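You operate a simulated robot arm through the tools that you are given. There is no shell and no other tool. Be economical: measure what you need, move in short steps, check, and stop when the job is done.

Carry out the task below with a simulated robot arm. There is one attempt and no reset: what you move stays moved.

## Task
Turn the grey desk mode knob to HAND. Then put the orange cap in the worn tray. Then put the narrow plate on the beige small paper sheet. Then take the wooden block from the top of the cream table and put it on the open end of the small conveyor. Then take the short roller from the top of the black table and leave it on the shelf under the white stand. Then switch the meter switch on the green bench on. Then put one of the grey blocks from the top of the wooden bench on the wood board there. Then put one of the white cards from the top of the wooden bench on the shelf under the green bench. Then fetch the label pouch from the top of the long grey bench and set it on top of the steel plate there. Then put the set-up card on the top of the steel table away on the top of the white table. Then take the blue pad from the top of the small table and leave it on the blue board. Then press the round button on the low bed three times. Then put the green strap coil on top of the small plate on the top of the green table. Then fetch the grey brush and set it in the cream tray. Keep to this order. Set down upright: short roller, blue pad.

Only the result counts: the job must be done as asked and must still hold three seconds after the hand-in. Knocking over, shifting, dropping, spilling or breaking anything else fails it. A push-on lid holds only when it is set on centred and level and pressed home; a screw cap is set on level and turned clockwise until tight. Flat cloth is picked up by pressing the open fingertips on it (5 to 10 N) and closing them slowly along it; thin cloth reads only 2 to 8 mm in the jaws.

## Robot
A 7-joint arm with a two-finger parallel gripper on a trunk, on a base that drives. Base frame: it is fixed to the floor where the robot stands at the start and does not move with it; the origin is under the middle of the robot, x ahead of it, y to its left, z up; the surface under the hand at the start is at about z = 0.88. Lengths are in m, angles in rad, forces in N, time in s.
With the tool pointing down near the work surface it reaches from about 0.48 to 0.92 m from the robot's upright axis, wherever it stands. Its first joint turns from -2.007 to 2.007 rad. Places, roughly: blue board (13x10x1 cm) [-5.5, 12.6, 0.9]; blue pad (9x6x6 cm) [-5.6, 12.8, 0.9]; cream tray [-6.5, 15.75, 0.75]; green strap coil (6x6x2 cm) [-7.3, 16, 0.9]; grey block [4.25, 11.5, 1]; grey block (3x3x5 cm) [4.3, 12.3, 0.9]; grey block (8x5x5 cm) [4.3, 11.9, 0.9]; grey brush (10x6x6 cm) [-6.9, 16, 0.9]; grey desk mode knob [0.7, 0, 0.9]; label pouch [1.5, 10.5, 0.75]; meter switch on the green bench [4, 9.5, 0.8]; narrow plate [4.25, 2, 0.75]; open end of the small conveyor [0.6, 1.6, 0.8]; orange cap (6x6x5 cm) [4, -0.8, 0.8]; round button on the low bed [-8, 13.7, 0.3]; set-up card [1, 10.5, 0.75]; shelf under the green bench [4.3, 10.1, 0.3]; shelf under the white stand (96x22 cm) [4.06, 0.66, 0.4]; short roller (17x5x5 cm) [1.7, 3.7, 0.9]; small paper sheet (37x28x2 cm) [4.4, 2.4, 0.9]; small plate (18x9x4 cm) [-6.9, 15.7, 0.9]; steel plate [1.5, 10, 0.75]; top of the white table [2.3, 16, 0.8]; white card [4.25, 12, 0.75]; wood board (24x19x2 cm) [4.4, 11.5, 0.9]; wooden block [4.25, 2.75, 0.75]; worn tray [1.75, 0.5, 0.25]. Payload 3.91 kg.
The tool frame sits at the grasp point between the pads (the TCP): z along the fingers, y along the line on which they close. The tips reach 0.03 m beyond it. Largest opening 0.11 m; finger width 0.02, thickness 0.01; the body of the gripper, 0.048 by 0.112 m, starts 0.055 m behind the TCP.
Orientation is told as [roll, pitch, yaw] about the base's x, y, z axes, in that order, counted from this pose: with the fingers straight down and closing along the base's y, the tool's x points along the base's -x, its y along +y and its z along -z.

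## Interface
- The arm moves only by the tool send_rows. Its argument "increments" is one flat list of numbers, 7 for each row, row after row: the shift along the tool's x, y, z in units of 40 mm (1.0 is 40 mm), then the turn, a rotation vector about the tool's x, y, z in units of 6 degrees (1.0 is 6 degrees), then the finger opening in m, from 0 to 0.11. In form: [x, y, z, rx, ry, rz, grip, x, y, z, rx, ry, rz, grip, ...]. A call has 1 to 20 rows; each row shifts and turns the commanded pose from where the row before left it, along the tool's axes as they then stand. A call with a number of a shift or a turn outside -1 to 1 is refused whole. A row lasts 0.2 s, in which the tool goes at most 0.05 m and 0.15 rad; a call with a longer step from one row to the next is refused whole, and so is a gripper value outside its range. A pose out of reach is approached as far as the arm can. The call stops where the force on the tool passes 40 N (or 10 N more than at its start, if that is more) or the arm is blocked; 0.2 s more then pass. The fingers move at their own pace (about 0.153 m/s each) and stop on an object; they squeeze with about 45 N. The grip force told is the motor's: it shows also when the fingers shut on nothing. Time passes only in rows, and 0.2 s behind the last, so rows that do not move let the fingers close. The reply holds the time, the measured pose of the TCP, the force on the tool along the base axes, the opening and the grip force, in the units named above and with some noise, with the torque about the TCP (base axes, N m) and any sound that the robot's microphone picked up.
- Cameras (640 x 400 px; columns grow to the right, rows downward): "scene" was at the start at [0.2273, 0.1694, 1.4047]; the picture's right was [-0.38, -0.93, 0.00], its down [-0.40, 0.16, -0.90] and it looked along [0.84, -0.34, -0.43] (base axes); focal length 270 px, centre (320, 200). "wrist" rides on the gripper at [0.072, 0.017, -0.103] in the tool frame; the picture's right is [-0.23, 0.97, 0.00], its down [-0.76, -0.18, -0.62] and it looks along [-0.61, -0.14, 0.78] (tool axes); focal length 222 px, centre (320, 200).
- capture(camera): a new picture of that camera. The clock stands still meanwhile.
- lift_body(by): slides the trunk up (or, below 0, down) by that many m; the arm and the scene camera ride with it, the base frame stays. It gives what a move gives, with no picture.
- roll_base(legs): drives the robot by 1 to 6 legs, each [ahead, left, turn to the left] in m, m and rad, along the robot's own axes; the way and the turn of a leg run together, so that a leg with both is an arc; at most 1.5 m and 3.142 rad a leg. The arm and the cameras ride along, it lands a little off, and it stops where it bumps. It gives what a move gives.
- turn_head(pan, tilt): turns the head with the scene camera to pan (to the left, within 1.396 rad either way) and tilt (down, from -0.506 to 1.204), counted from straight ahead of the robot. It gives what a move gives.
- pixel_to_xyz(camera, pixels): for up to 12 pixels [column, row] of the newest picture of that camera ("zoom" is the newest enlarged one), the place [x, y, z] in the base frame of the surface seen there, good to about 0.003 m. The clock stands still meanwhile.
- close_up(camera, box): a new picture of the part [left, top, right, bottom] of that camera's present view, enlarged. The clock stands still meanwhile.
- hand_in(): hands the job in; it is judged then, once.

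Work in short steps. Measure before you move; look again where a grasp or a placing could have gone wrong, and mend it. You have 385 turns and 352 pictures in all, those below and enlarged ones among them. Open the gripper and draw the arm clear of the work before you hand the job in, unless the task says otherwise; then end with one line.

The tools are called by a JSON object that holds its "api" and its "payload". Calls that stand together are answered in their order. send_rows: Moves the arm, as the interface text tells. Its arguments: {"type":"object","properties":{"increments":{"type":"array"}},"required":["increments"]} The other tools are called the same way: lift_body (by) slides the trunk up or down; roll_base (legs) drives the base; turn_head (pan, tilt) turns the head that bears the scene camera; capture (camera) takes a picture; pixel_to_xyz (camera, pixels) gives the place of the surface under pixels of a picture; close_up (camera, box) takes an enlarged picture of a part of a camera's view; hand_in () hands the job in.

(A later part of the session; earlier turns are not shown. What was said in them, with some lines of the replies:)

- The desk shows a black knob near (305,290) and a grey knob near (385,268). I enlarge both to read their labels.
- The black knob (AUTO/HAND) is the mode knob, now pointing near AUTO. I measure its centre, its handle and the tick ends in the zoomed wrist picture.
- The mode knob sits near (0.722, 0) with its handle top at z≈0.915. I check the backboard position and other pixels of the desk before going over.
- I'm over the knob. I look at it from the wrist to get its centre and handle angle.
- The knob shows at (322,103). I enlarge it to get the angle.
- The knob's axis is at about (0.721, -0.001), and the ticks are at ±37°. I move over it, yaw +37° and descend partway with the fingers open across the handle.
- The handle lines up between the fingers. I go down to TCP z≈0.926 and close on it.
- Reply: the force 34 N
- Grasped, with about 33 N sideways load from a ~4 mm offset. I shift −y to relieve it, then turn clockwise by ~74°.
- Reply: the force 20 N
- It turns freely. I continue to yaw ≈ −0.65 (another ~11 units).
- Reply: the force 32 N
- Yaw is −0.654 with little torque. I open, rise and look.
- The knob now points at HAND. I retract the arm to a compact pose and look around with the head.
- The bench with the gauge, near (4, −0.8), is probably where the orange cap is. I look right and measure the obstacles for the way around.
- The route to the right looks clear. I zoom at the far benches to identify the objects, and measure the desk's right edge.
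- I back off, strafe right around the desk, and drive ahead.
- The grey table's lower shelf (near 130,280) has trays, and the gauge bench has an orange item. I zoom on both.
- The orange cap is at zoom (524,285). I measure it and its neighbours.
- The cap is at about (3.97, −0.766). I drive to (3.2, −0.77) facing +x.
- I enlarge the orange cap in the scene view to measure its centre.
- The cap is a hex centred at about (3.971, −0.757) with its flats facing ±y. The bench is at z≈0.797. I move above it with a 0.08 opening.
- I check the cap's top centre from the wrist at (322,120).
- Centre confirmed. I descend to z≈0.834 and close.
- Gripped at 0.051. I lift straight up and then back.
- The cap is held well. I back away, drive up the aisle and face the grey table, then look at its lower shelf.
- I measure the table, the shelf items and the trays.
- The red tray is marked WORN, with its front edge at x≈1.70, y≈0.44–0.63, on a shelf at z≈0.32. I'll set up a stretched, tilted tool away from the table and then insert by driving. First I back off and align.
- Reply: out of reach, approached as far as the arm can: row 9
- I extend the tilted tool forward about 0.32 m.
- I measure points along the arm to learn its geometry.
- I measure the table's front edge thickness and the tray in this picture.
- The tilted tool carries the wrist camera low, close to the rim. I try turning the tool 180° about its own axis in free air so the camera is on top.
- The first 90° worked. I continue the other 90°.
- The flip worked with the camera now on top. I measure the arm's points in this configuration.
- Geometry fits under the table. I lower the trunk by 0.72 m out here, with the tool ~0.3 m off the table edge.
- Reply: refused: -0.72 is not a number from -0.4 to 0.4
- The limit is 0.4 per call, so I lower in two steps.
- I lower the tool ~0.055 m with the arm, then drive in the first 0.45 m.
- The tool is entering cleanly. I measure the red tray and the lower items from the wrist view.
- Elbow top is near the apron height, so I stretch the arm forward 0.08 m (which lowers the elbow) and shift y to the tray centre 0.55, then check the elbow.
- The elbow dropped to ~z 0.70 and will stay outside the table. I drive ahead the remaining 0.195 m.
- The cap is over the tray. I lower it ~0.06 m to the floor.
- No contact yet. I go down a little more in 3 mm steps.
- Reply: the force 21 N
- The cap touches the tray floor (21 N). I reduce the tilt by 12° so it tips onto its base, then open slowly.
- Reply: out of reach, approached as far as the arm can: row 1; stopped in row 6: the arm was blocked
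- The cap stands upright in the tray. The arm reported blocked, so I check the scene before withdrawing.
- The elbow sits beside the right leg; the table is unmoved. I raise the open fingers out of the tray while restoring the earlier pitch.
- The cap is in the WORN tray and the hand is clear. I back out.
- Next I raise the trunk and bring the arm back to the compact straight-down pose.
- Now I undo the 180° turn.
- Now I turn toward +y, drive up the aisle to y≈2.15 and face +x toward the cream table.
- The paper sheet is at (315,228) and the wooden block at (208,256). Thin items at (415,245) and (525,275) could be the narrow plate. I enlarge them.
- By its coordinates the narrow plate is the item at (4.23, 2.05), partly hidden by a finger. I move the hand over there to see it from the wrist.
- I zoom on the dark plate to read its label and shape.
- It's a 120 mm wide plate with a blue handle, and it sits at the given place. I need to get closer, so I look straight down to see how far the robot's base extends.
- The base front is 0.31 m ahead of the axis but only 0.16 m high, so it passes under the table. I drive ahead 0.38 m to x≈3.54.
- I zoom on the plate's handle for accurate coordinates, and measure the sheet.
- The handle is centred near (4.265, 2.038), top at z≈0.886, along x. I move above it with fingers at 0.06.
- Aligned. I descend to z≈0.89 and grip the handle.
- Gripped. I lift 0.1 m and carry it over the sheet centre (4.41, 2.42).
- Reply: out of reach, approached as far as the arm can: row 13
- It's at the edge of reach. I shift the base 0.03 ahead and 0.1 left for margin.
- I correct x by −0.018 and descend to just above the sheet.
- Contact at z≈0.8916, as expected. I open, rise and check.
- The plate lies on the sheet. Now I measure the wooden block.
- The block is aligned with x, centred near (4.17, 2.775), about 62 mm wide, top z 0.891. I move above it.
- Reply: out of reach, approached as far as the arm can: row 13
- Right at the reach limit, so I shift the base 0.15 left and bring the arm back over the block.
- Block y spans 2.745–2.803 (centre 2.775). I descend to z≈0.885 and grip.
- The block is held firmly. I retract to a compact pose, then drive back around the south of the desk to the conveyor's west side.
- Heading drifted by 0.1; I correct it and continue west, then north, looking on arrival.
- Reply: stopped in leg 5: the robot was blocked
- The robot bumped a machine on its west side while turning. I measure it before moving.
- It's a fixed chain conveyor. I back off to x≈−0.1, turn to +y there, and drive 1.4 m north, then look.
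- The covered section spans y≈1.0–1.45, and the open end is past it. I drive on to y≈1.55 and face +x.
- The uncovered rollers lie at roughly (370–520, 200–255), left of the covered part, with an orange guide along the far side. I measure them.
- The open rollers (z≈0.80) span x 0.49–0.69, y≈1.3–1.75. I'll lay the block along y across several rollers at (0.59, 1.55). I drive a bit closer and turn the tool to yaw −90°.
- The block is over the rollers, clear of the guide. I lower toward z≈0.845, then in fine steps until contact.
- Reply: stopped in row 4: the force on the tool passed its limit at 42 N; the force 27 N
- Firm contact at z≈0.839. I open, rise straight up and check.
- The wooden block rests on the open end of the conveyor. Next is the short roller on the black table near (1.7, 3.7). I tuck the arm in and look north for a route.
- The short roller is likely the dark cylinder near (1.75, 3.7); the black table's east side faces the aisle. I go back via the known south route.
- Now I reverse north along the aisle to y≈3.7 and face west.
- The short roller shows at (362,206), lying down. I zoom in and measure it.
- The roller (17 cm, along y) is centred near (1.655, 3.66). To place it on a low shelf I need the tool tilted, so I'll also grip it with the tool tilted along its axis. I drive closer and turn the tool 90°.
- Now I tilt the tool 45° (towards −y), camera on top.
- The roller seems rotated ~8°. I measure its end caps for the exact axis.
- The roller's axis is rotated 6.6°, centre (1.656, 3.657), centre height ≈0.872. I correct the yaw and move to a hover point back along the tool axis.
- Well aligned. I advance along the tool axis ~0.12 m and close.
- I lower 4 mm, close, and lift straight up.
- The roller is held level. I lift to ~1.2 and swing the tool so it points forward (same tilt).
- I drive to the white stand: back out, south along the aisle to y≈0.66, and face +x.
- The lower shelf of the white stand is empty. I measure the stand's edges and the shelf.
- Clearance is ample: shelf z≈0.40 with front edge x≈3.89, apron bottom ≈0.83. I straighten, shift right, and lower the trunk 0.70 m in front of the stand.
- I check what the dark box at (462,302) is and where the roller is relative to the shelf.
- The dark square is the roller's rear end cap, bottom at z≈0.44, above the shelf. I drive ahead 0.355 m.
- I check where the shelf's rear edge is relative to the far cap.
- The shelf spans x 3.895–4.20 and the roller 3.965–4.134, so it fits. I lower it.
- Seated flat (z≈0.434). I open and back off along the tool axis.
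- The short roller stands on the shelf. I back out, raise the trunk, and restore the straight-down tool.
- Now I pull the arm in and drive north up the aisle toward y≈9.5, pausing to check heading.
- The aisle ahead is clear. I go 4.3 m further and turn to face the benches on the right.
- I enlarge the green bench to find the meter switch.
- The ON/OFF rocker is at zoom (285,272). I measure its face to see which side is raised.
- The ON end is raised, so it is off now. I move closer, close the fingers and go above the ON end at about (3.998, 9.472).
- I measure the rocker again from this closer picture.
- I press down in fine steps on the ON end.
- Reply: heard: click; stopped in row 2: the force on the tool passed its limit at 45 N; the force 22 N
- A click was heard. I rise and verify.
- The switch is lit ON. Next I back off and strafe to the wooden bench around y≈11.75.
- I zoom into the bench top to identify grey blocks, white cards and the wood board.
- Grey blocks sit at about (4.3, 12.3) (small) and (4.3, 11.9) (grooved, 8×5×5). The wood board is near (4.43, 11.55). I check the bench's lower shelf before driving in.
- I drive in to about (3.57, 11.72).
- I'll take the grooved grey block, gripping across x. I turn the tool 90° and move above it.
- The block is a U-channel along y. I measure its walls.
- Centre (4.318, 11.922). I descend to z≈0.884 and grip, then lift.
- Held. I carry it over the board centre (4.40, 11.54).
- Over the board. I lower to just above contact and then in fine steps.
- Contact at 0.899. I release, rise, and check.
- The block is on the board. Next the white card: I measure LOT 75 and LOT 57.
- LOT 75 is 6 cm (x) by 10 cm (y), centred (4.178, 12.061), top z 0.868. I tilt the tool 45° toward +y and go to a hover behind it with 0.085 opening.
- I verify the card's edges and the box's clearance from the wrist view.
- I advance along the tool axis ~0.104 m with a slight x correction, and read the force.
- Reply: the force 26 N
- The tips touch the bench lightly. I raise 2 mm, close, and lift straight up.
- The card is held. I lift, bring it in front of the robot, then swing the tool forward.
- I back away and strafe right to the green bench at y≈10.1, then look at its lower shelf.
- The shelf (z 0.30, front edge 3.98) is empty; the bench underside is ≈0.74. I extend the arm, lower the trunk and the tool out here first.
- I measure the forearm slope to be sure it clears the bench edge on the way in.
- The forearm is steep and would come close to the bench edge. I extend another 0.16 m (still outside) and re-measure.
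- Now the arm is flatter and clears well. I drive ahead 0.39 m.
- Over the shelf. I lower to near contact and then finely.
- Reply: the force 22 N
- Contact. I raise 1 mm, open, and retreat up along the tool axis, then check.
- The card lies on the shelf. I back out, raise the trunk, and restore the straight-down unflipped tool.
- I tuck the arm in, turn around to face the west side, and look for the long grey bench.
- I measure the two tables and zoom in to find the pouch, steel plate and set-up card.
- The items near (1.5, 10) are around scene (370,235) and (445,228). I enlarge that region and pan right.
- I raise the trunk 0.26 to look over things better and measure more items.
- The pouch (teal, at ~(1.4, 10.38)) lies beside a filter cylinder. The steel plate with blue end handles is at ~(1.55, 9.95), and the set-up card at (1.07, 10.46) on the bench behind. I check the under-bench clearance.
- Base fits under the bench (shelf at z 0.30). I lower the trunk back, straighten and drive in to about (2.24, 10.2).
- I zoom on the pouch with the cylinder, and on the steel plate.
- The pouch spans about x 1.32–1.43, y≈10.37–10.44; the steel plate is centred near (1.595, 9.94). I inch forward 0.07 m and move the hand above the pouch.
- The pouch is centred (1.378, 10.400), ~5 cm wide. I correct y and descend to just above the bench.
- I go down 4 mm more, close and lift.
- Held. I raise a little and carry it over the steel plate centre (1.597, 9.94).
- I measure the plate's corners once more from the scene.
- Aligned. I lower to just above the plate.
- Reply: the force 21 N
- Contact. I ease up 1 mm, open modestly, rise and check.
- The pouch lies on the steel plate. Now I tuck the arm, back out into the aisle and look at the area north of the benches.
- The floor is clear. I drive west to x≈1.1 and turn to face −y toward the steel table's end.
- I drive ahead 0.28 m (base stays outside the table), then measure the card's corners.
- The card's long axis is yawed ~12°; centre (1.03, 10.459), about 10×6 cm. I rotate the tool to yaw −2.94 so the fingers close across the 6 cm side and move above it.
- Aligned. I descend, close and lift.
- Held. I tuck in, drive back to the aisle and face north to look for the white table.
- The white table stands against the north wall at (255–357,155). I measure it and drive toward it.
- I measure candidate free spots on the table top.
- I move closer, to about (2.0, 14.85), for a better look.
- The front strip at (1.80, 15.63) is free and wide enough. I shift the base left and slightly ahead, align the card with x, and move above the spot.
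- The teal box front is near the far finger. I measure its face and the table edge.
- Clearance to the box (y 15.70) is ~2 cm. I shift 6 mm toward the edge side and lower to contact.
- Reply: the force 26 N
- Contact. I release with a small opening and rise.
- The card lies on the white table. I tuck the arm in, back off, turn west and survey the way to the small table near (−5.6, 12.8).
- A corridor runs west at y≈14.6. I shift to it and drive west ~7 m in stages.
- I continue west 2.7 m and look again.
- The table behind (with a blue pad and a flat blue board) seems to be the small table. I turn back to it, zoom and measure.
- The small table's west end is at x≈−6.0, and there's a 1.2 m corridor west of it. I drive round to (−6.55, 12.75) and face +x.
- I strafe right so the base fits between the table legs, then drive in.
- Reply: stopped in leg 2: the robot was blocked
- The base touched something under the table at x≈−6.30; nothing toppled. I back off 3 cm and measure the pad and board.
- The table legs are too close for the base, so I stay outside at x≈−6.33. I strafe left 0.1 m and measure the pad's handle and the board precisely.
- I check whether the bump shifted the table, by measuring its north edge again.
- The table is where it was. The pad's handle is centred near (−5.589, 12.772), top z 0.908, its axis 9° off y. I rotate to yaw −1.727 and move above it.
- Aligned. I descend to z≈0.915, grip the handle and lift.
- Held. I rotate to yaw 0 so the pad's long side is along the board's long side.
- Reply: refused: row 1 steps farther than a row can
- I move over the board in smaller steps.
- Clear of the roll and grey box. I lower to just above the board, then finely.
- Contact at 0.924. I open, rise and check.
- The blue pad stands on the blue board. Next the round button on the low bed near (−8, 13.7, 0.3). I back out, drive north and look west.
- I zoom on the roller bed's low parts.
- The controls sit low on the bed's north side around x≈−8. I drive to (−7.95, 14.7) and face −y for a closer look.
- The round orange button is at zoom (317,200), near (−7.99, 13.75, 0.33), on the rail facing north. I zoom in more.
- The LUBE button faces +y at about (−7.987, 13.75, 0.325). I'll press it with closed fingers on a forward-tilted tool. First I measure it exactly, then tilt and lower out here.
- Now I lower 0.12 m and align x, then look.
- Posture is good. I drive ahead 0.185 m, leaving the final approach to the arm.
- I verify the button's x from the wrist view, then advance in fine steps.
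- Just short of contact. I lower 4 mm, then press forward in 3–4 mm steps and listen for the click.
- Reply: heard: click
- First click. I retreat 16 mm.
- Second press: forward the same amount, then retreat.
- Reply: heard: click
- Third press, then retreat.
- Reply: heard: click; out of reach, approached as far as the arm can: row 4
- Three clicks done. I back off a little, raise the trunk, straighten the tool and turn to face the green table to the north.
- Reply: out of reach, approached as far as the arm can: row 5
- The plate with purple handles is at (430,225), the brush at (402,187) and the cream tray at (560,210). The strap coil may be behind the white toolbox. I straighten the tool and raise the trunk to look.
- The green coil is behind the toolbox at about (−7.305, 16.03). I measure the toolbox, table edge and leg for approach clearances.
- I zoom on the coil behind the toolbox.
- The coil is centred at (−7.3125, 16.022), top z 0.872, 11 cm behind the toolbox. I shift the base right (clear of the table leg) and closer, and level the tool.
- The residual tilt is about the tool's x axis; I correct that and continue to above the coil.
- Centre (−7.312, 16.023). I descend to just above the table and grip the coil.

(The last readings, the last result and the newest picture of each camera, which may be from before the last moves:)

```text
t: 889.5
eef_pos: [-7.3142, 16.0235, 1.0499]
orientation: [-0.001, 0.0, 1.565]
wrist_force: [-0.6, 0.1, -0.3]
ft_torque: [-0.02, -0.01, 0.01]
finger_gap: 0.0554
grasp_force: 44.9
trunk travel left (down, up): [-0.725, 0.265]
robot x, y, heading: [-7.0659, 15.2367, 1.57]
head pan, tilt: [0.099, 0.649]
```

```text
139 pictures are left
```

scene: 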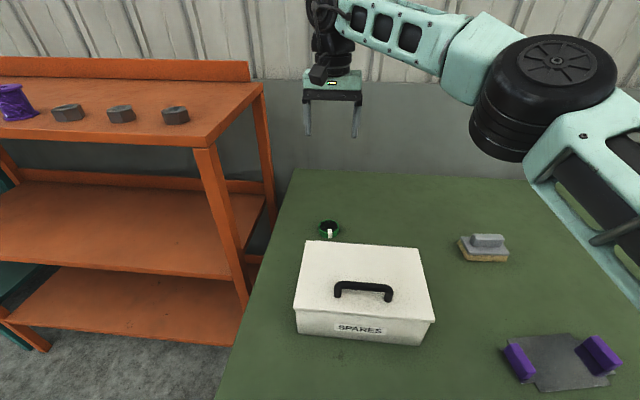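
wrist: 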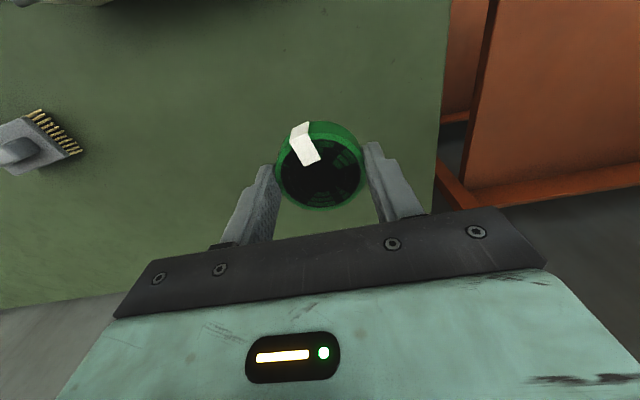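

Held. I measure the small plate between the purple handles.

{"api": "capture", "payload": {"camera": "scene"}}

{"api": "close_up", "payload": {"camera": "scene", "box": [490, 320, 630, 400]}}

{"api": "pixel_to_xyz", "payload": {"camera": "zoom", "pixels": [[150, 75], [370, 70], [220, 310], [530, 270], [300, 190], [130, 180], [460, 150], [80, 130], [470, 90]]}}

```text
138 pictures are left
```

scene: 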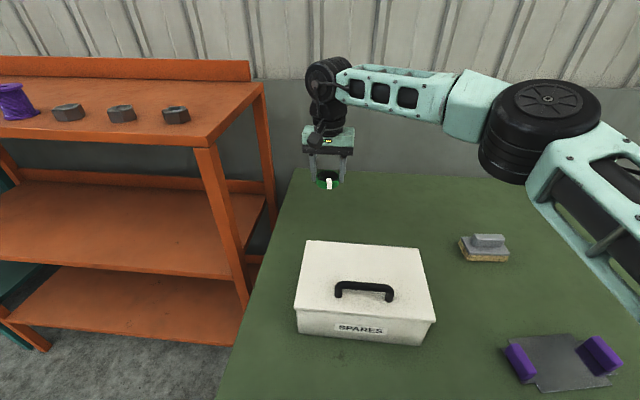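

```text
4.57 times, centred on (560, 360) of scene
```

zoom: 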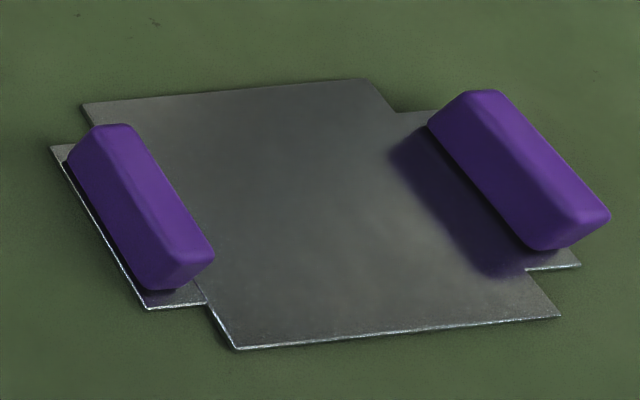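

```text
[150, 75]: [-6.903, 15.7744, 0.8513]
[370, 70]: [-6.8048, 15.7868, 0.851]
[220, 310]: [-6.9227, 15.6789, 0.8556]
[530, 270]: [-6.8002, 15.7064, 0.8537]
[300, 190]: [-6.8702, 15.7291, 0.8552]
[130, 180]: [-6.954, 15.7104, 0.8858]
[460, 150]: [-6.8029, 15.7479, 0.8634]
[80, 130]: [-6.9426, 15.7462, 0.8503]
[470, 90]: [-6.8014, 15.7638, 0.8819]
```

The plate's clear area is centred at (−6.865, 15.72), z 0.8555, between the handles. I'll place with the fingers closing along y. I carry the coil right first, then back the base 0.15 m.

{"api": "send_rows", "payload": {"increments": [0, 0, -0.6, 0, 0, 0, 0.04, 0.32, -0.94, 0, 0, 0, 0, 0.04, 0.32, -0.94, 0, 0, 0, 0, 0.04, 0.32, -0.94, 0, 0, 0, 0, 0.04, 0.32, -0.94, 0, 0, 0, 0, 0.04, 0.32, -0.94, 0, 0, 0, 0, 0.04, 0.32, -0.94, 0, 0, 0, 0, 0.04, 0.32, -0.94, 0, 0, 0, 0, 0.04, 0.32, -0.94, 0, 0, 0, 0, 0.04, 0.32, -0.94, 0, 0, 0, 0, 0.04, 0.32, -0.94, 0, 0, 0, 0, 0.04, 0.32, -0.94, 0, 0, 0, 0, 0.04, 0.32, -0.94, 0, 0, 0, 0, 0.04]}}

{"api": "roll_base", "payload": {"legs": [[-0.15, 0, 0]]}}

{"api": "send_rows", "payload": {"increments": [0, 0, 0, 0, 0, 0.995, 0.04, 0, 0, 0, 0, 0, 0.995, 0.04, 0, 0, 0, 0, 0, 0.995, 0.04, 0, 0, 0, 0, 0, 0.995, 0.04, 0, 0, 0, 0, 0, 0.995, 0.04, 0, 0, 0, 0, 0, 0.995, 0.04, 0, 0, 0, 0, 0, 0.995, 0.04, 0, 0, 0, 0, 0, 0.995, 0.04, 0, 0, 0, 0, 0, 0.995, 0.04, 0, 0, 0, 0, 0, 0.995, 0.04, 0, 0, 0, 0, 0, 0.995, 0.04, 0, 0, 0, 0, 0, 0.995, 0.04, 0, 0, 0, 0, 0, 0.995, 0.04, 0, 0, 0, 0, 0, 0.995, 0.04, 0, 0, 0, 0, 0, 0.995, 0.04]}}

{"api": "capture", "payload": {"camera": "wrist"}}

{"api": "capture", "payload": {"camera": "scene"}}

```text
t: 892.4
eef_pos: [-6.8682, 15.864, 1.0736]
orientation: [0.002, -0.001, 1.566]
wrist_force: [-0.1, 0.2, -1.0]
ft_torque: [-0.01, 0.01, -0.03]
finger_gap: 0.0553
grasp_force: 45.0
trunk travel left (down, up): [-0.725, 0.265]
robot x, y, heading: [-7.062, 15.2384, 1.576]
head pan, tilt: [0.099, 0.649]
```

```text
t: 893.7
eef_pos: [-6.8637, 15.7154, 1.0734]
orientation: [0.0, 0.0, 1.557]
wrist_force: [0.4, -0.3, -0.3]
ft_torque: [-0.02, 0.01, 0.0]
finger_gap: 0.0552
grasp_force: 45.3
trunk travel left (down, up): [-0.725, 0.265]
robot x, y, heading: [-7.0666, 15.091, 1.564]
head pan, tilt: [0.099, 0.649]
```

```text
t: 896.9
eef_pos: [-6.8627, 15.7165, 1.0739]
orientation: [0.003, 0.0, -0.007]
wrist_force: [-0.8, -0.4, -0.2]
ft_torque: [0.01, 0.03, -0.03]
finger_gap: 0.0553
grasp_force: 45.2
trunk travel left (down, up): [-0.725, 0.265]
robot x, y, heading: [-7.0607, 15.0915, 1.57]
head pan, tilt: [0.099, 0.649]
```

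```text
136 pictures are left
```

wrist: 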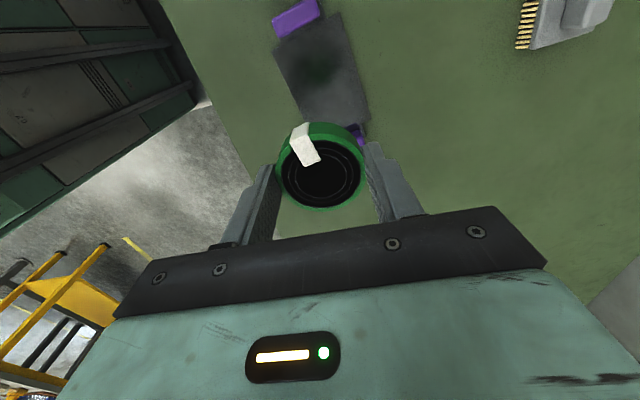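

```text
135 pictures are left
```

scene: 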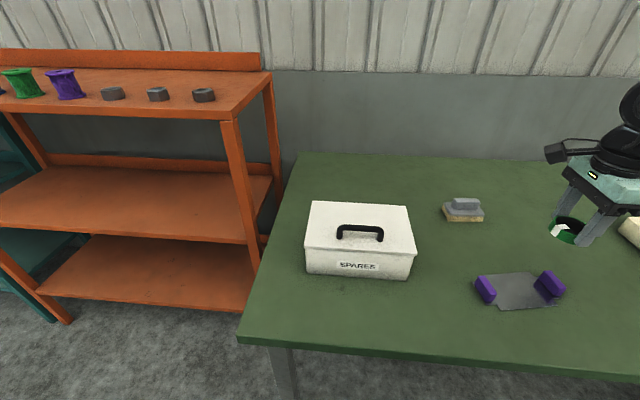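

I verify the plate's extent from this view before lowering.

{"api": "pixel_to_xyz", "payload": {"camera": "wrist", "pixels": [[278, 52], [338, 20], [362, 85], [296, 100], [325, 70], [296, 18], [357, 132]]}}

{"api": "close_up", "payload": {"camera": "scene", "box": [460, 255, 580, 325]}}

{"api": "pixel_to_xyz", "payload": {"camera": "zoom", "pixels": [[200, 105], [400, 100], [500, 260], [220, 275], [330, 190], [130, 180], [480, 155]]}}

```text
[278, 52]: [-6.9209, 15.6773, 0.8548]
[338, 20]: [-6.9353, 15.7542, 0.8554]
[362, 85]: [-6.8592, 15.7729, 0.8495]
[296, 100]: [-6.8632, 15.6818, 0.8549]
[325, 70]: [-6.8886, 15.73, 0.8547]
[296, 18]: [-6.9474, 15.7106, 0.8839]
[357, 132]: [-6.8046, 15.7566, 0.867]
```

```text
5.33 times, centred on (520, 290) of scene
```

zoom: 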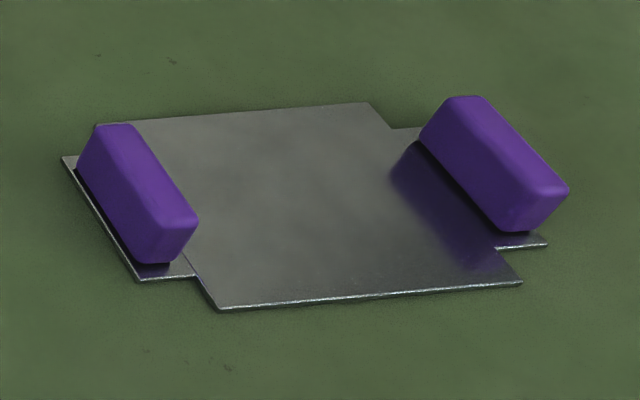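

```text
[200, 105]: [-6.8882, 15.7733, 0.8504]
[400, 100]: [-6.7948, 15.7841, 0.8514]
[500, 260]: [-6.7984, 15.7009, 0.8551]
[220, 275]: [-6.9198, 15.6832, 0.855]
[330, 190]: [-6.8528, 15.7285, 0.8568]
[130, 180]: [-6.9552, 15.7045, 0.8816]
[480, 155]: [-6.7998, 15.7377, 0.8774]
```

Plate centre ≈ (−6.868, 15.727). I adjust and lower to just above it.

{"api": "send_rows", "payload": {"increments": [0.13, 0.26, 0.8, 0, 0, 0, 0.04, 0, 0, 0.9, 0, 0, 0, 0.04, 0, 0, 0.9, 0, 0, 0, 0.04, 0, 0, 0.9, 0, 0, 0, 0.04, 0, 0, 0.85, 0, 0, 0, 0.04, 0, 0, 0.12, 0, 0, 0, 0.04, 0, 0, 0, 0, 0, 0, 0.04]}}

{"api": "send_rows", "payload": {"increments": [0, 0, 0.06, 0, 0, 0, 0.04, 0, 0, 0.05, 0, 0, 0, 0.04, 0, 0, 0, 0, 0, 0, 0.04]}}

```text
t: 898.5
eef_pos: [-6.8696, 15.7244, 0.8948]
orientation: [0.002, 0.0, -0.005]
wrist_force: [0.0, 0.7, -1.0]
ft_torque: [-0.02, -0.01, -0.02]
finger_gap: 0.0553
grasp_force: 45.0
trunk travel left (down, up): [-0.725, 0.265]
robot x, y, heading: [-7.0641, 15.0912, 1.566]
head pan, tilt: [0.099, 0.649]
```

```text
t: 899.3
eef_pos: [-6.869, 15.7244, 0.8906]
orientation: [0.003, -0.001, -0.005]
wrist_force: [-0.3, -1.0, 0.3]
ft_torque: [-0.01, 0.03, 0.01]
finger_gap: 0.0553
grasp_force: 44.9
trunk travel left (down, up): [-0.725, 0.265]
robot x, y, heading: [-7.063, 15.0921, 1.569]
head pan, tilt: [0.099, 0.649]
```

{"api": "send_rows", "payload": {"increments": [0, 0, 0.05, 0, 0, 0, 0.04, 0, 0, 0.05, 0, 0, 0, 0.04, 0, 0, 0, 0, 0, 0, 0.04]}}

```text
t: 900.1
eef_pos: [-6.8682, 15.7244, 0.8876]
orientation: [0.003, 0.0, -0.006]
wrist_force: [0.2, -6.1, 26.8]
ft_torque: [-0.3, -0.09, 0.01]
finger_gap: 0.0553
grasp_force: 45.2
trunk travel left (down, up): [-0.725, 0.265]
robot x, y, heading: [-7.0661, 15.0922, 1.564]
head pan, tilt: [0.099, 0.649]
```

Contact. I ease up 1 mm, release, rise and check.

{"api": "send_rows", "payload": {"increments": [0, 0, -0.04, 0, 0, 0, 0.04, 0, 0, 0, 0, 0, 0, 0.064, 0, 0, 0, 0, 0, 0, 0.075, 0, 0, -0.4, 0, 0, 0, 0.075, 0, 0, -1, 0, 0, 0, 0.075, 0, 0, -1, 0, 0, 0, 0.075, 0, 0, -1, 0, 0, 0, 0.075, 0, 0, -1, 0, 0, 0, 0.075, 0, 0, -1, 0, 0, 0, 0.075]}}

{"api": "capture", "payload": {"camera": "scene"}}

{"api": "capture", "payload": {"camera": "wrist"}}

```text
t: 902.1
eef_pos: [-6.8669, 15.7283, 1.105]
orientation: [-0.001, 0.0, -0.006]
wrist_force: [0.0, 0.3, 0.2]
ft_torque: [-0.01, -0.01, -0.02]
finger_gap: 0.075
grasp_force: 0.0
trunk travel left (down, up): [-0.725, 0.265]
robot x, y, heading: [-7.0651, 15.093, 1.567]
head pan, tilt: [0.099, 0.649]
```

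```text
133 pictures are left
```

scene: 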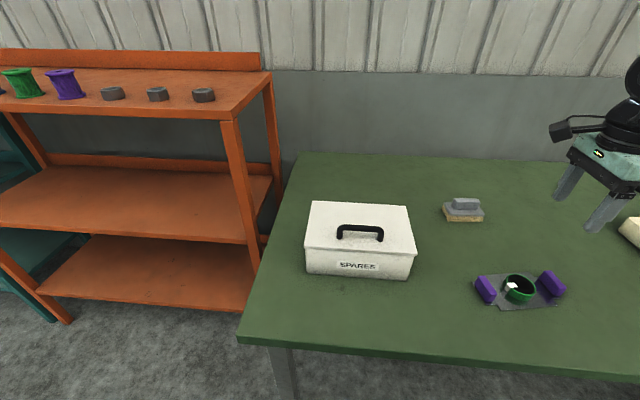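

```text
132 pictures are left
```

wrist: 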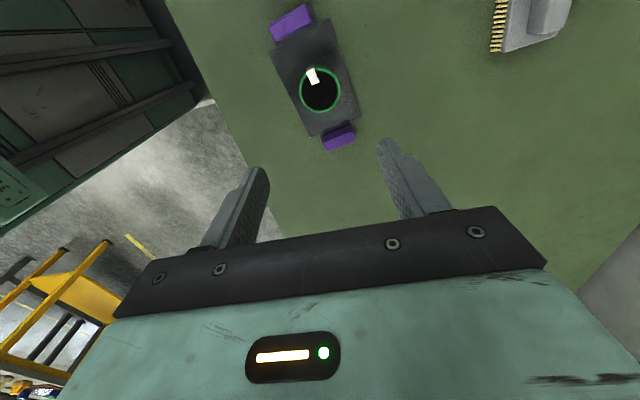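

The coil is on the small plate. Last: the grey brush. I zoom and measure its handle and the cream tray.

{"api": "close_up", "payload": {"camera": "scene", "box": [420, 180, 510, 240]}}

{"api": "pixel_to_xyz", "payload": {"camera": "zoom", "pixels": [[245, 145], [415, 140], [330, 145], [330, 165], [250, 165], [420, 165], [170, 190], [440, 220], [190, 290], [330, 210]]}}

{"api": "turn_head", "payload": {"pan": -0.35, "tilt": 0.65}}

{"api": "capture", "payload": {"camera": "scene"}}

```text
6.67 times, centred on (465, 210) of scene
```

zoom: 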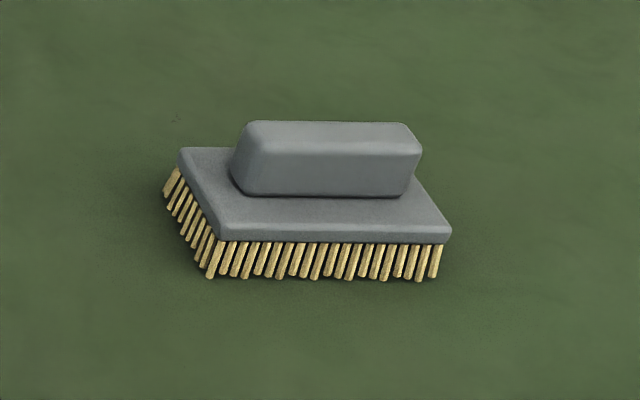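

```text
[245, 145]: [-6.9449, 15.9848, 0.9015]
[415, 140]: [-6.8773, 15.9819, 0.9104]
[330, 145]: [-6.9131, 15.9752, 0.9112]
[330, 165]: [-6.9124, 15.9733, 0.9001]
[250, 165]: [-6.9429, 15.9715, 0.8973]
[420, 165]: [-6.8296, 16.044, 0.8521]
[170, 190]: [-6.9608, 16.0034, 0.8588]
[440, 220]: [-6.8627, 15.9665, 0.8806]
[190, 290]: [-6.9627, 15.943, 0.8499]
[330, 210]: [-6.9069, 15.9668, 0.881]
```

```text
t: 903.0
eef_pos: [-6.8668, 15.7273, 1.1037]
orientation: [0.0, 0.0, -0.004]
wrist_force: [-0.2, -0.3, 0.4]
ft_torque: [-0.03, 0.01, 0.0]
finger_gap: 0.0749
grasp_force: 0.1
trunk travel left (down, up): [-0.725, 0.265]
robot x, y, heading: [-7.062, 15.0902, 1.57]
head pan, tilt: [-0.351, 0.649]
```

```text
130 pictures are left
```

scene: 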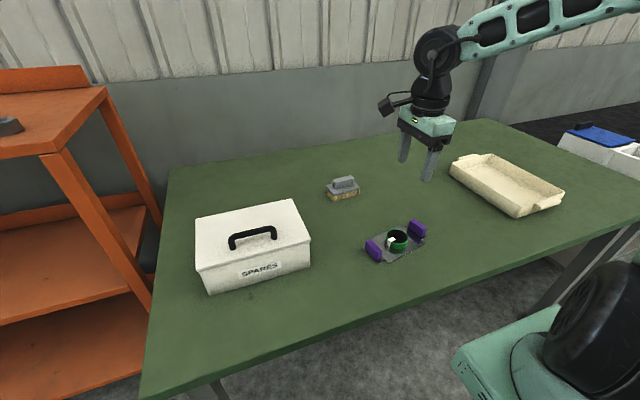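

The brush handle is along x, centred near (−6.911, 15.985), top z 0.911. I move the base closer and put the hand above it.

{"api": "roll_base", "payload": {"legs": [[0.12, -0.15, 0]]}}

{"api": "send_rows", "payload": {"increments": [0.81, 0.575, 0.15, 0, 0, 0, 0.06, 0.81, 0.575, 0.15, 0, 0, 0, 0.06, 0.81, 0.575, 0.15, 0, 0, 0, 0.06, 0.81, 0.575, 0.15, 0, 0, 0, 0.06, 0.81, 0.575, 0.15, 0, 0, 0, 0.06, 0.81, 0.575, 0.15, 0, 0, 0, 0.06]}}

{"api": "capture", "payload": {"camera": "wrist"}}

```text
t: 904.6
eef_pos: [-6.7077, 15.8455, 1.106]
orientation: [-0.002, -0.002, -0.012]
wrist_force: [0.3, 0.4, 1.3]
ft_torque: [-0.02, 0.0, -0.01]
finger_gap: 0.075
grasp_force: 0.1
trunk travel left (down, up): [-0.725, 0.265]
robot x, y, heading: [-6.9037, 15.2117, 1.559]
head pan, tilt: [-0.351, 0.649]
```

```text
t: 906.0
eef_pos: [-6.8993, 15.9851, 1.07]
orientation: [0.002, 0.001, -0.013]
wrist_force: [1.4, 0.8, 0.7]
ft_torque: [0.04, 0.06, 0.01]
finger_gap: 0.0601
grasp_force: 0.1
trunk travel left (down, up): [-0.725, 0.265]
robot x, y, heading: [-6.9074, 15.2097, 1.556]
head pan, tilt: [-0.351, 0.649]
```

```text
129 pictures are left
```

wrist: 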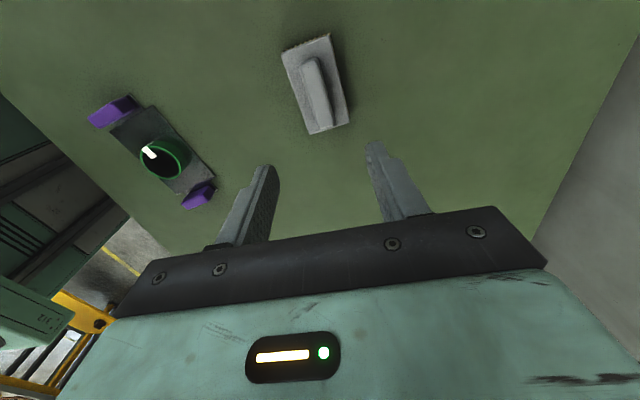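

{"api": "pixel_to_xyz", "payload": {"camera": "wrist", "pixels": [[307, 65], [320, 60], [316, 122], [328, 118], [317, 92], [311, 92], [323, 90]]}}

```text
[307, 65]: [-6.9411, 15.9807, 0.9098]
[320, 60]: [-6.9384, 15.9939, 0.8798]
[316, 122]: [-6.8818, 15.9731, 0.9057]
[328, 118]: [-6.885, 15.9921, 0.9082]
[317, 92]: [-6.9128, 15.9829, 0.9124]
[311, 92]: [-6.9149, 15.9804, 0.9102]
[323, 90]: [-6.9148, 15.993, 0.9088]
```

Handle centre (−6.911, 15.985). I descend to z≈0.916, grip and lift.

{"api": "send_rows", "payload": {"increments": [0.3, 0, 0.9, 0, 0, 0.1, 0.06, 0, 0, 0.9, 0, 0, 0, 0.06, 0, 0, 0.9, 0, 0, 0, 0.06, 0, 0, 0.9, 0, 0, 0, 0.06, 0, 0, 0.23, 0, 0, 0, 0.06, 0, 0, 0, 0, 0, 0, 0.03, 0, 0, 0, 0, 0, 0, 0.01, 0, 0, 0, 0, 0, 0, 0.01]}}

{"api": "send_rows", "payload": {"increments": [0, 0, -0.4, 0, 0, 0, 0.01, 0, 0, -0.9, 0, 0, 0, 0.01, 0, 0, -0.9, 0, 0, 0, 0.01, 0, 0, -0.9, 0, 0, 0, 0.01, 0, 0, -0.9, 0, 0, 0, 0.01]}}

{"api": "capture", "payload": {"camera": "wrist"}}

{"api": "turn_head", "payload": {"pan": -0.5, "tilt": 0.65}}

{"api": "capture", "payload": {"camera": "scene"}}

```text
t: 907.8
eef_pos: [-6.9146, 15.9846, 0.9178]
orientation: [0.001, 0.0, -0.023]
wrist_force: [0.2, 0.4, 0.4]
ft_torque: [0.0, 0.08, -0.02]
finger_gap: 0.0212
grasp_force: 45.7
trunk travel left (down, up): [-0.725, 0.265]
robot x, y, heading: [-6.9055, 15.2102, 1.56]
head pan, tilt: [-0.351, 0.649]
```

```text
t: 909.0
eef_pos: [-6.9154, 15.9839, 1.0766]
orientation: [-0.001, -0.001, -0.021]
wrist_force: [-0.4, 0.2, -2.3]
ft_torque: [0.0, 0.02, 0.03]
finger_gap: 0.021
grasp_force: 44.9
trunk travel left (down, up): [-0.725, 0.265]
robot x, y, heading: [-6.9063, 15.2131, 1.562]
head pan, tilt: [-0.351, 0.649]
```

```text
128 pictures are left
```

wrist: 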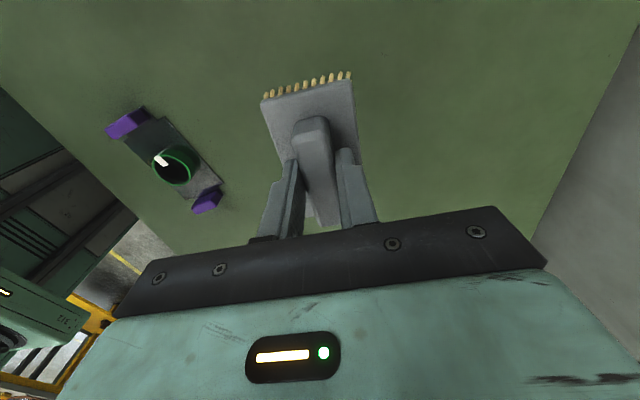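

```text
t: 909.7
eef_pos: [-6.916, 15.9834, 1.077]
orientation: [0.001, 0.0, -0.02]
wrist_force: [-0.7, -0.8, -0.8]
ft_torque: [-0.02, 0.01, 0.01]
finger_gap: 0.0212
grasp_force: 44.9
trunk travel left (down, up): [-0.725, 0.265]
robot x, y, heading: [-6.9064, 15.2105, 1.561]
head pan, tilt: [-0.499, 0.649]
```

```text
127 pictures are left
```

scene: 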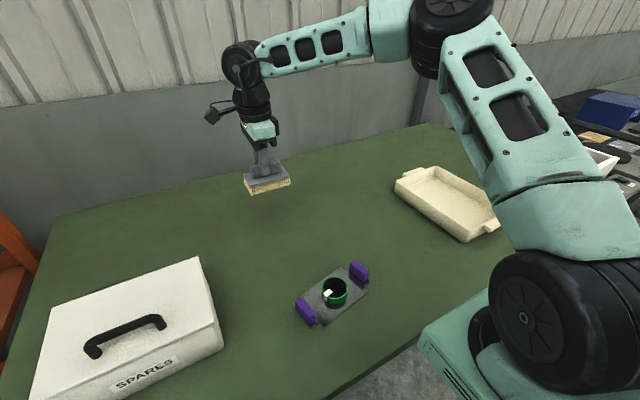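

Held. I measure the cream tray.

{"api": "pixel_to_xyz", "payload": {"camera": "scene", "pixels": [[435, 195], [420, 190], [465, 218], [450, 190], [400, 188], [440, 172], [470, 235], [490, 215], [428, 175], [455, 205]]}}

{"api": "close_up", "payload": {"camera": "scene", "box": [380, 150, 510, 250]}}

```text
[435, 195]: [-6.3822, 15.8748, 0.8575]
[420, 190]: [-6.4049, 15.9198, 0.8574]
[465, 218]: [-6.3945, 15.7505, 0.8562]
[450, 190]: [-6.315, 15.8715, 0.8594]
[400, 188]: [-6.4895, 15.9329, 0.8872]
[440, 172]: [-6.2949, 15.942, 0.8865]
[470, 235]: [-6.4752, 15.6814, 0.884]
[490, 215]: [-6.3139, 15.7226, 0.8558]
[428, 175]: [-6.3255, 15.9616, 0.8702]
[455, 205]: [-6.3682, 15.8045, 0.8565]
```

```text
4.00 times, centred on (445, 200) of scene
```

zoom: 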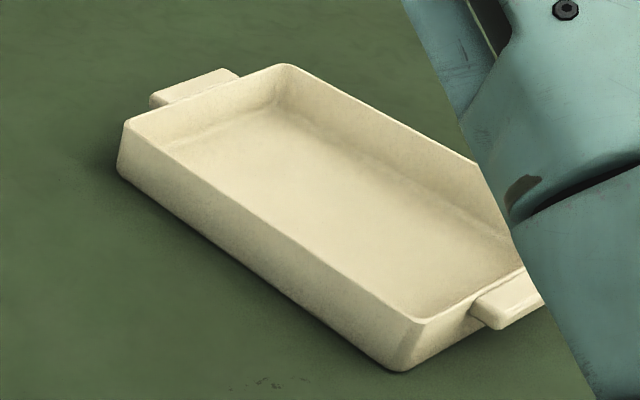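

The tray's interior is centred near (−6.383, 15.815), floor z 0.857, rim 0.887. I strafe the base right 0.45 m, carrying the brush above everything.

{"api": "roll_base", "payload": {"legs": [[0, -0.45, 0.01]]}}

{"api": "turn_head", "payload": {"pan": 0.0, "tilt": 0.75}}

{"api": "capture", "payload": {"camera": "scene"}}

```text
t: 912.5
eef_pos: [-6.4629, 15.9815, 1.0772]
orientation: [-0.001, 0.001, -0.007]
wrist_force: [0.1, 0.3, -2.3]
ft_torque: [0.02, 0.03, 0.01]
finger_gap: 0.021
grasp_force: 45.0
trunk travel left (down, up): [-0.725, 0.265]
robot x, y, heading: [-6.4436, 15.2131, 1.573]
head pan, tilt: [-0.499, 0.649]
```

```text
t: 913.4
eef_pos: [-6.4649, 15.9834, 1.077]
orientation: [0.001, 0.001, -0.007]
wrist_force: [1.2, 0.0, -1.8]
ft_torque: [-0.01, 0.03, 0.0]
finger_gap: 0.0211
grasp_force: 44.9
trunk travel left (down, up): [-0.725, 0.265]
robot x, y, heading: [-6.4458, 15.2078, 1.574]
head pan, tilt: [0.0, 0.75]
```

```text
125 pictures are left
```

scene: 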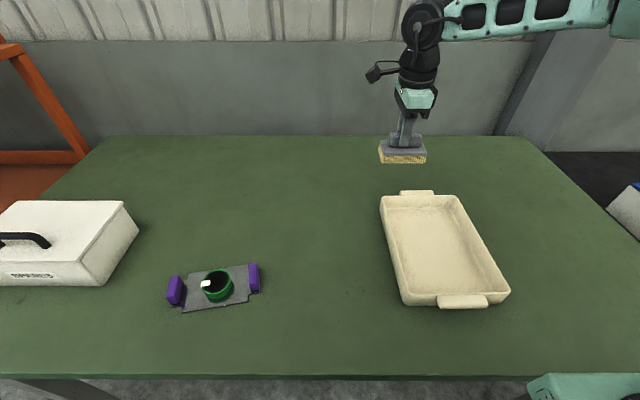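

{"api": "pixel_to_xyz", "payload": {"camera": "scene", "pixels": [[388, 205], [455, 200], [485, 280], [412, 285], [438, 240], [382, 200], [505, 290], [408, 302]]}}

{"api": "send_rows", "payload": {"increments": [-0.5, -1.0, 0, 0, 0, 0, 0.01, -0.5, -1.0, 0, 0, 0, 0, 0.01, -0.5, -1.0, 0, 0, 0, 0, 0.01, -0.5, -1.0, 0, 0, 0, 0, 0.01]}}

{"api": "capture", "payload": {"camera": "wrist"}}

```text
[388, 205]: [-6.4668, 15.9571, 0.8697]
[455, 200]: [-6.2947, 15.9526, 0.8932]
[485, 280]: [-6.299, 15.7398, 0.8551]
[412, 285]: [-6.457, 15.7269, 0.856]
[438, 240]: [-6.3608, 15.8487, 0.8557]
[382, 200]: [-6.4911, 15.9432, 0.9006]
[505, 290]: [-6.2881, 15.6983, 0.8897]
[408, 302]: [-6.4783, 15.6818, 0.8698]
```

```text
t: 914.4
eef_pos: [-6.38, 15.8248, 1.08]
orientation: [-0.001, 0.0, -0.007]
wrist_force: [-0.2, 0.3, -1.0]
ft_torque: [0.0, -0.08, 0.0]
finger_gap: 0.0213
grasp_force: 45.1
trunk travel left (down, up): [-0.725, 0.265]
robot x, y, heading: [-6.4418, 15.2057, 1.578]
head pan, tilt: [0.0, 0.75]
```

```text
124 pictures are left
```

wrist: 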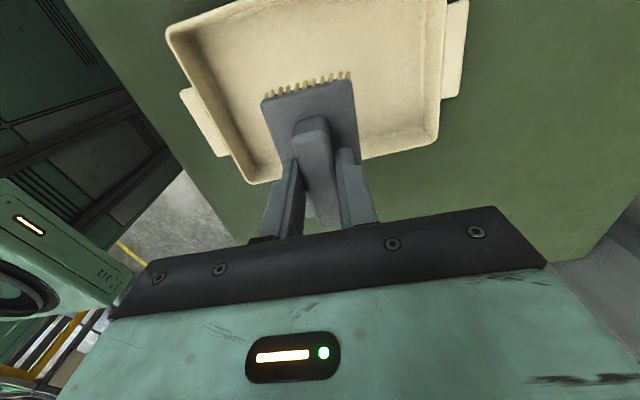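

Centred over the tray. I lower to just above the floor, then finely.

{"api": "send_rows", "payload": {"increments": [0, 0, 0.9, 0, 0, 0, 0.01, 0, 0, 0.9, 0, 0, 0, 0.01, 0, 0, 0.9, 0, 0, 0, 0.01, 0, 0, 0.9, 0, 0, 0, 0.01, 0, 0, 0.1, 0, 0, 0, 0.01, 0, 0, 0, 0, 0, 0, 0.01]}}

{"api": "send_rows", "payload": {"increments": [0, 0, 0.06, 0, 0, 0, 0.01, 0, 0, 0.05, 0, 0, 0, 0.01, 0, 0, 0, 0, 0, 0, 0.01]}}

```text
t: 915.8
eef_pos: [-6.3837, 15.8213, 0.9297]
orientation: [0.001, 0.001, -0.007]
wrist_force: [0.5, 0.6, -1.9]
ft_torque: [0.01, -0.02, -0.04]
finger_gap: 0.0212
grasp_force: 44.7
trunk travel left (down, up): [-0.725, 0.265]
robot x, y, heading: [-6.4467, 15.2078, 1.571]
head pan, tilt: [0.0, 0.75]
```

```text
t: 916.6
eef_pos: [-6.3845, 15.8229, 0.9257]
orientation: [-0.001, -0.002, -0.008]
wrist_force: [-0.4, 0.5, -1.0]
ft_torque: [-0.01, 0.01, -0.01]
finger_gap: 0.0211
grasp_force: 44.5
trunk travel left (down, up): [-0.725, 0.265]
robot x, y, heading: [-6.4459, 15.2083, 1.57]
head pan, tilt: [0.0, 0.75]
```

{"api": "send_rows", "payload": {"increments": [0, 0, 0.05, 0, 0, 0, 0.01, 0, 0, 0.04, 0, 0, 0, 0.01, 0, 0, 0, 0, 0, 0, 0.01]}}

```text
t: 917.4
eef_pos: [-6.3841, 15.8233, 0.9234]
orientation: [0.005, -0.002, -0.005]
wrist_force: [7.1, -3.4, 29.3]
ft_torque: [-0.33, -0.2, 0.02]
finger_gap: 0.0209
grasp_force: 45.2
trunk travel left (down, up): [-0.725, 0.265]
robot x, y, heading: [-6.4457, 15.211, 1.58]
head pan, tilt: [0.0, 0.75]
```

Contact with the tray floor. I release, rise clear and check.

{"api": "send_rows", "payload": {"increments": [0, 0, -0.03, 0, 0, 0, 0.01, 0, 0, 0, 0, 0, 0, 0.03, 0, 0, 0, 0, 0, 0, 0.05, 0, 0, -0.4, 0, 0, 0, 0.05, 0, 0, -1, 0, 0, 0, 0.05, 0, 0, -1, 0, 0, 0, 0.05, 0, 0, -1, 0, 0, 0, 0.05, 0, 0, -1, 0, 0, 0, 0.05, 0, 0, -1, 0, 0, 0, 0.05, 0, 0, -1, 0, 0, 0, 0.05, 0, -0.9, 0, 0, 0, 0, 0.05, 0, -0.9, 0, 0, 0, 0, 0.05]}}

{"api": "roll_base", "payload": {"legs": [[-0.35, 0, 0]]}}

{"api": "turn_head", "payload": {"pan": 0.15, "tilt": 0.55}}

{"api": "capture", "payload": {"camera": "scene"}}

{"api": "close_up", "payload": {"camera": "scene", "box": [200, 130, 540, 320]}}

```text
t: 920.0
eef_pos: [-6.3823, 15.7462, 1.1783]
orientation: [0.001, -0.001, -0.006]
wrist_force: [0.3, 0.4, 0.0]
ft_torque: [0.01, -0.03, -0.04]
finger_gap: 0.0501
grasp_force: 0.0
trunk travel left (down, up): [-0.725, 0.265]
robot x, y, heading: [-6.442, 15.2087, 1.573]
head pan, tilt: [0.0, 0.75]
```

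```text
t: 922.2
eef_pos: [-6.3814, 15.4042, 1.1793]
orientation: [-0.001, 0.0, -0.009]
wrist_force: [-0.4, 0.2, -0.1]
ft_torque: [-0.03, 0.01, 0.0]
finger_gap: 0.0503
grasp_force: 0.0
trunk travel left (down, up): [-0.725, 0.265]
robot x, y, heading: [-6.4436, 14.8656, 1.578]
head pan, tilt: [0.0, 0.75]
```

```text
t: 923.0
eef_pos: [-6.3797, 15.4034, 1.1789]
orientation: [-0.001, 0.001, -0.008]
wrist_force: [-0.7, 0.5, -0.7]
ft_torque: [0.01, -0.01, 0.0]
finger_gap: 0.0499
grasp_force: 0.1
trunk travel left (down, up): [-0.725, 0.265]
robot x, y, heading: [-6.4437, 14.8665, 1.573]
head pan, tilt: [0.15, 0.55]
```

```text
123 pictures are left
```

scene: 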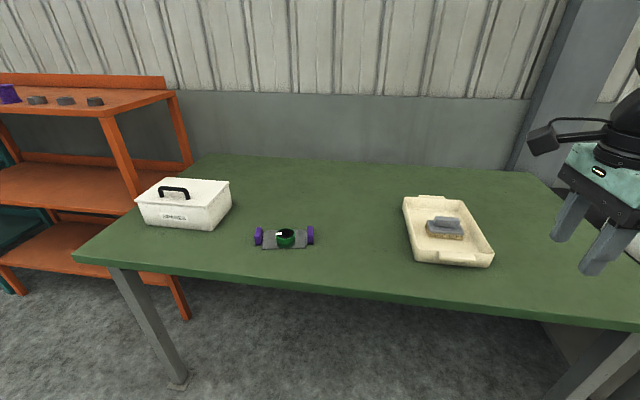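

```text
1.88 times, centred on (370, 225) of scene
```

zoom: 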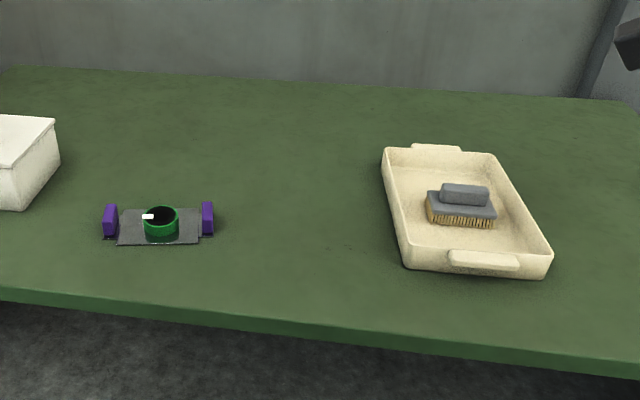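

The brush is in the cream tray, the coil is on the plate, the gripper is open and the arm is clear. I hand the job in.

{"api": "hand_in", "payload": {}}

```text
The job is handed in.
```

All fourteen steps were carried out in the order you gave and the job is handed in; no verdict came back. I checked each result on camera or by the clicks, and I saw nothing knocked over. The base bumped twice while driving, into the chain conveyor and against the small table's frame. The small table measured in the same place afterwards, but I took no such measurement of the conveyor.
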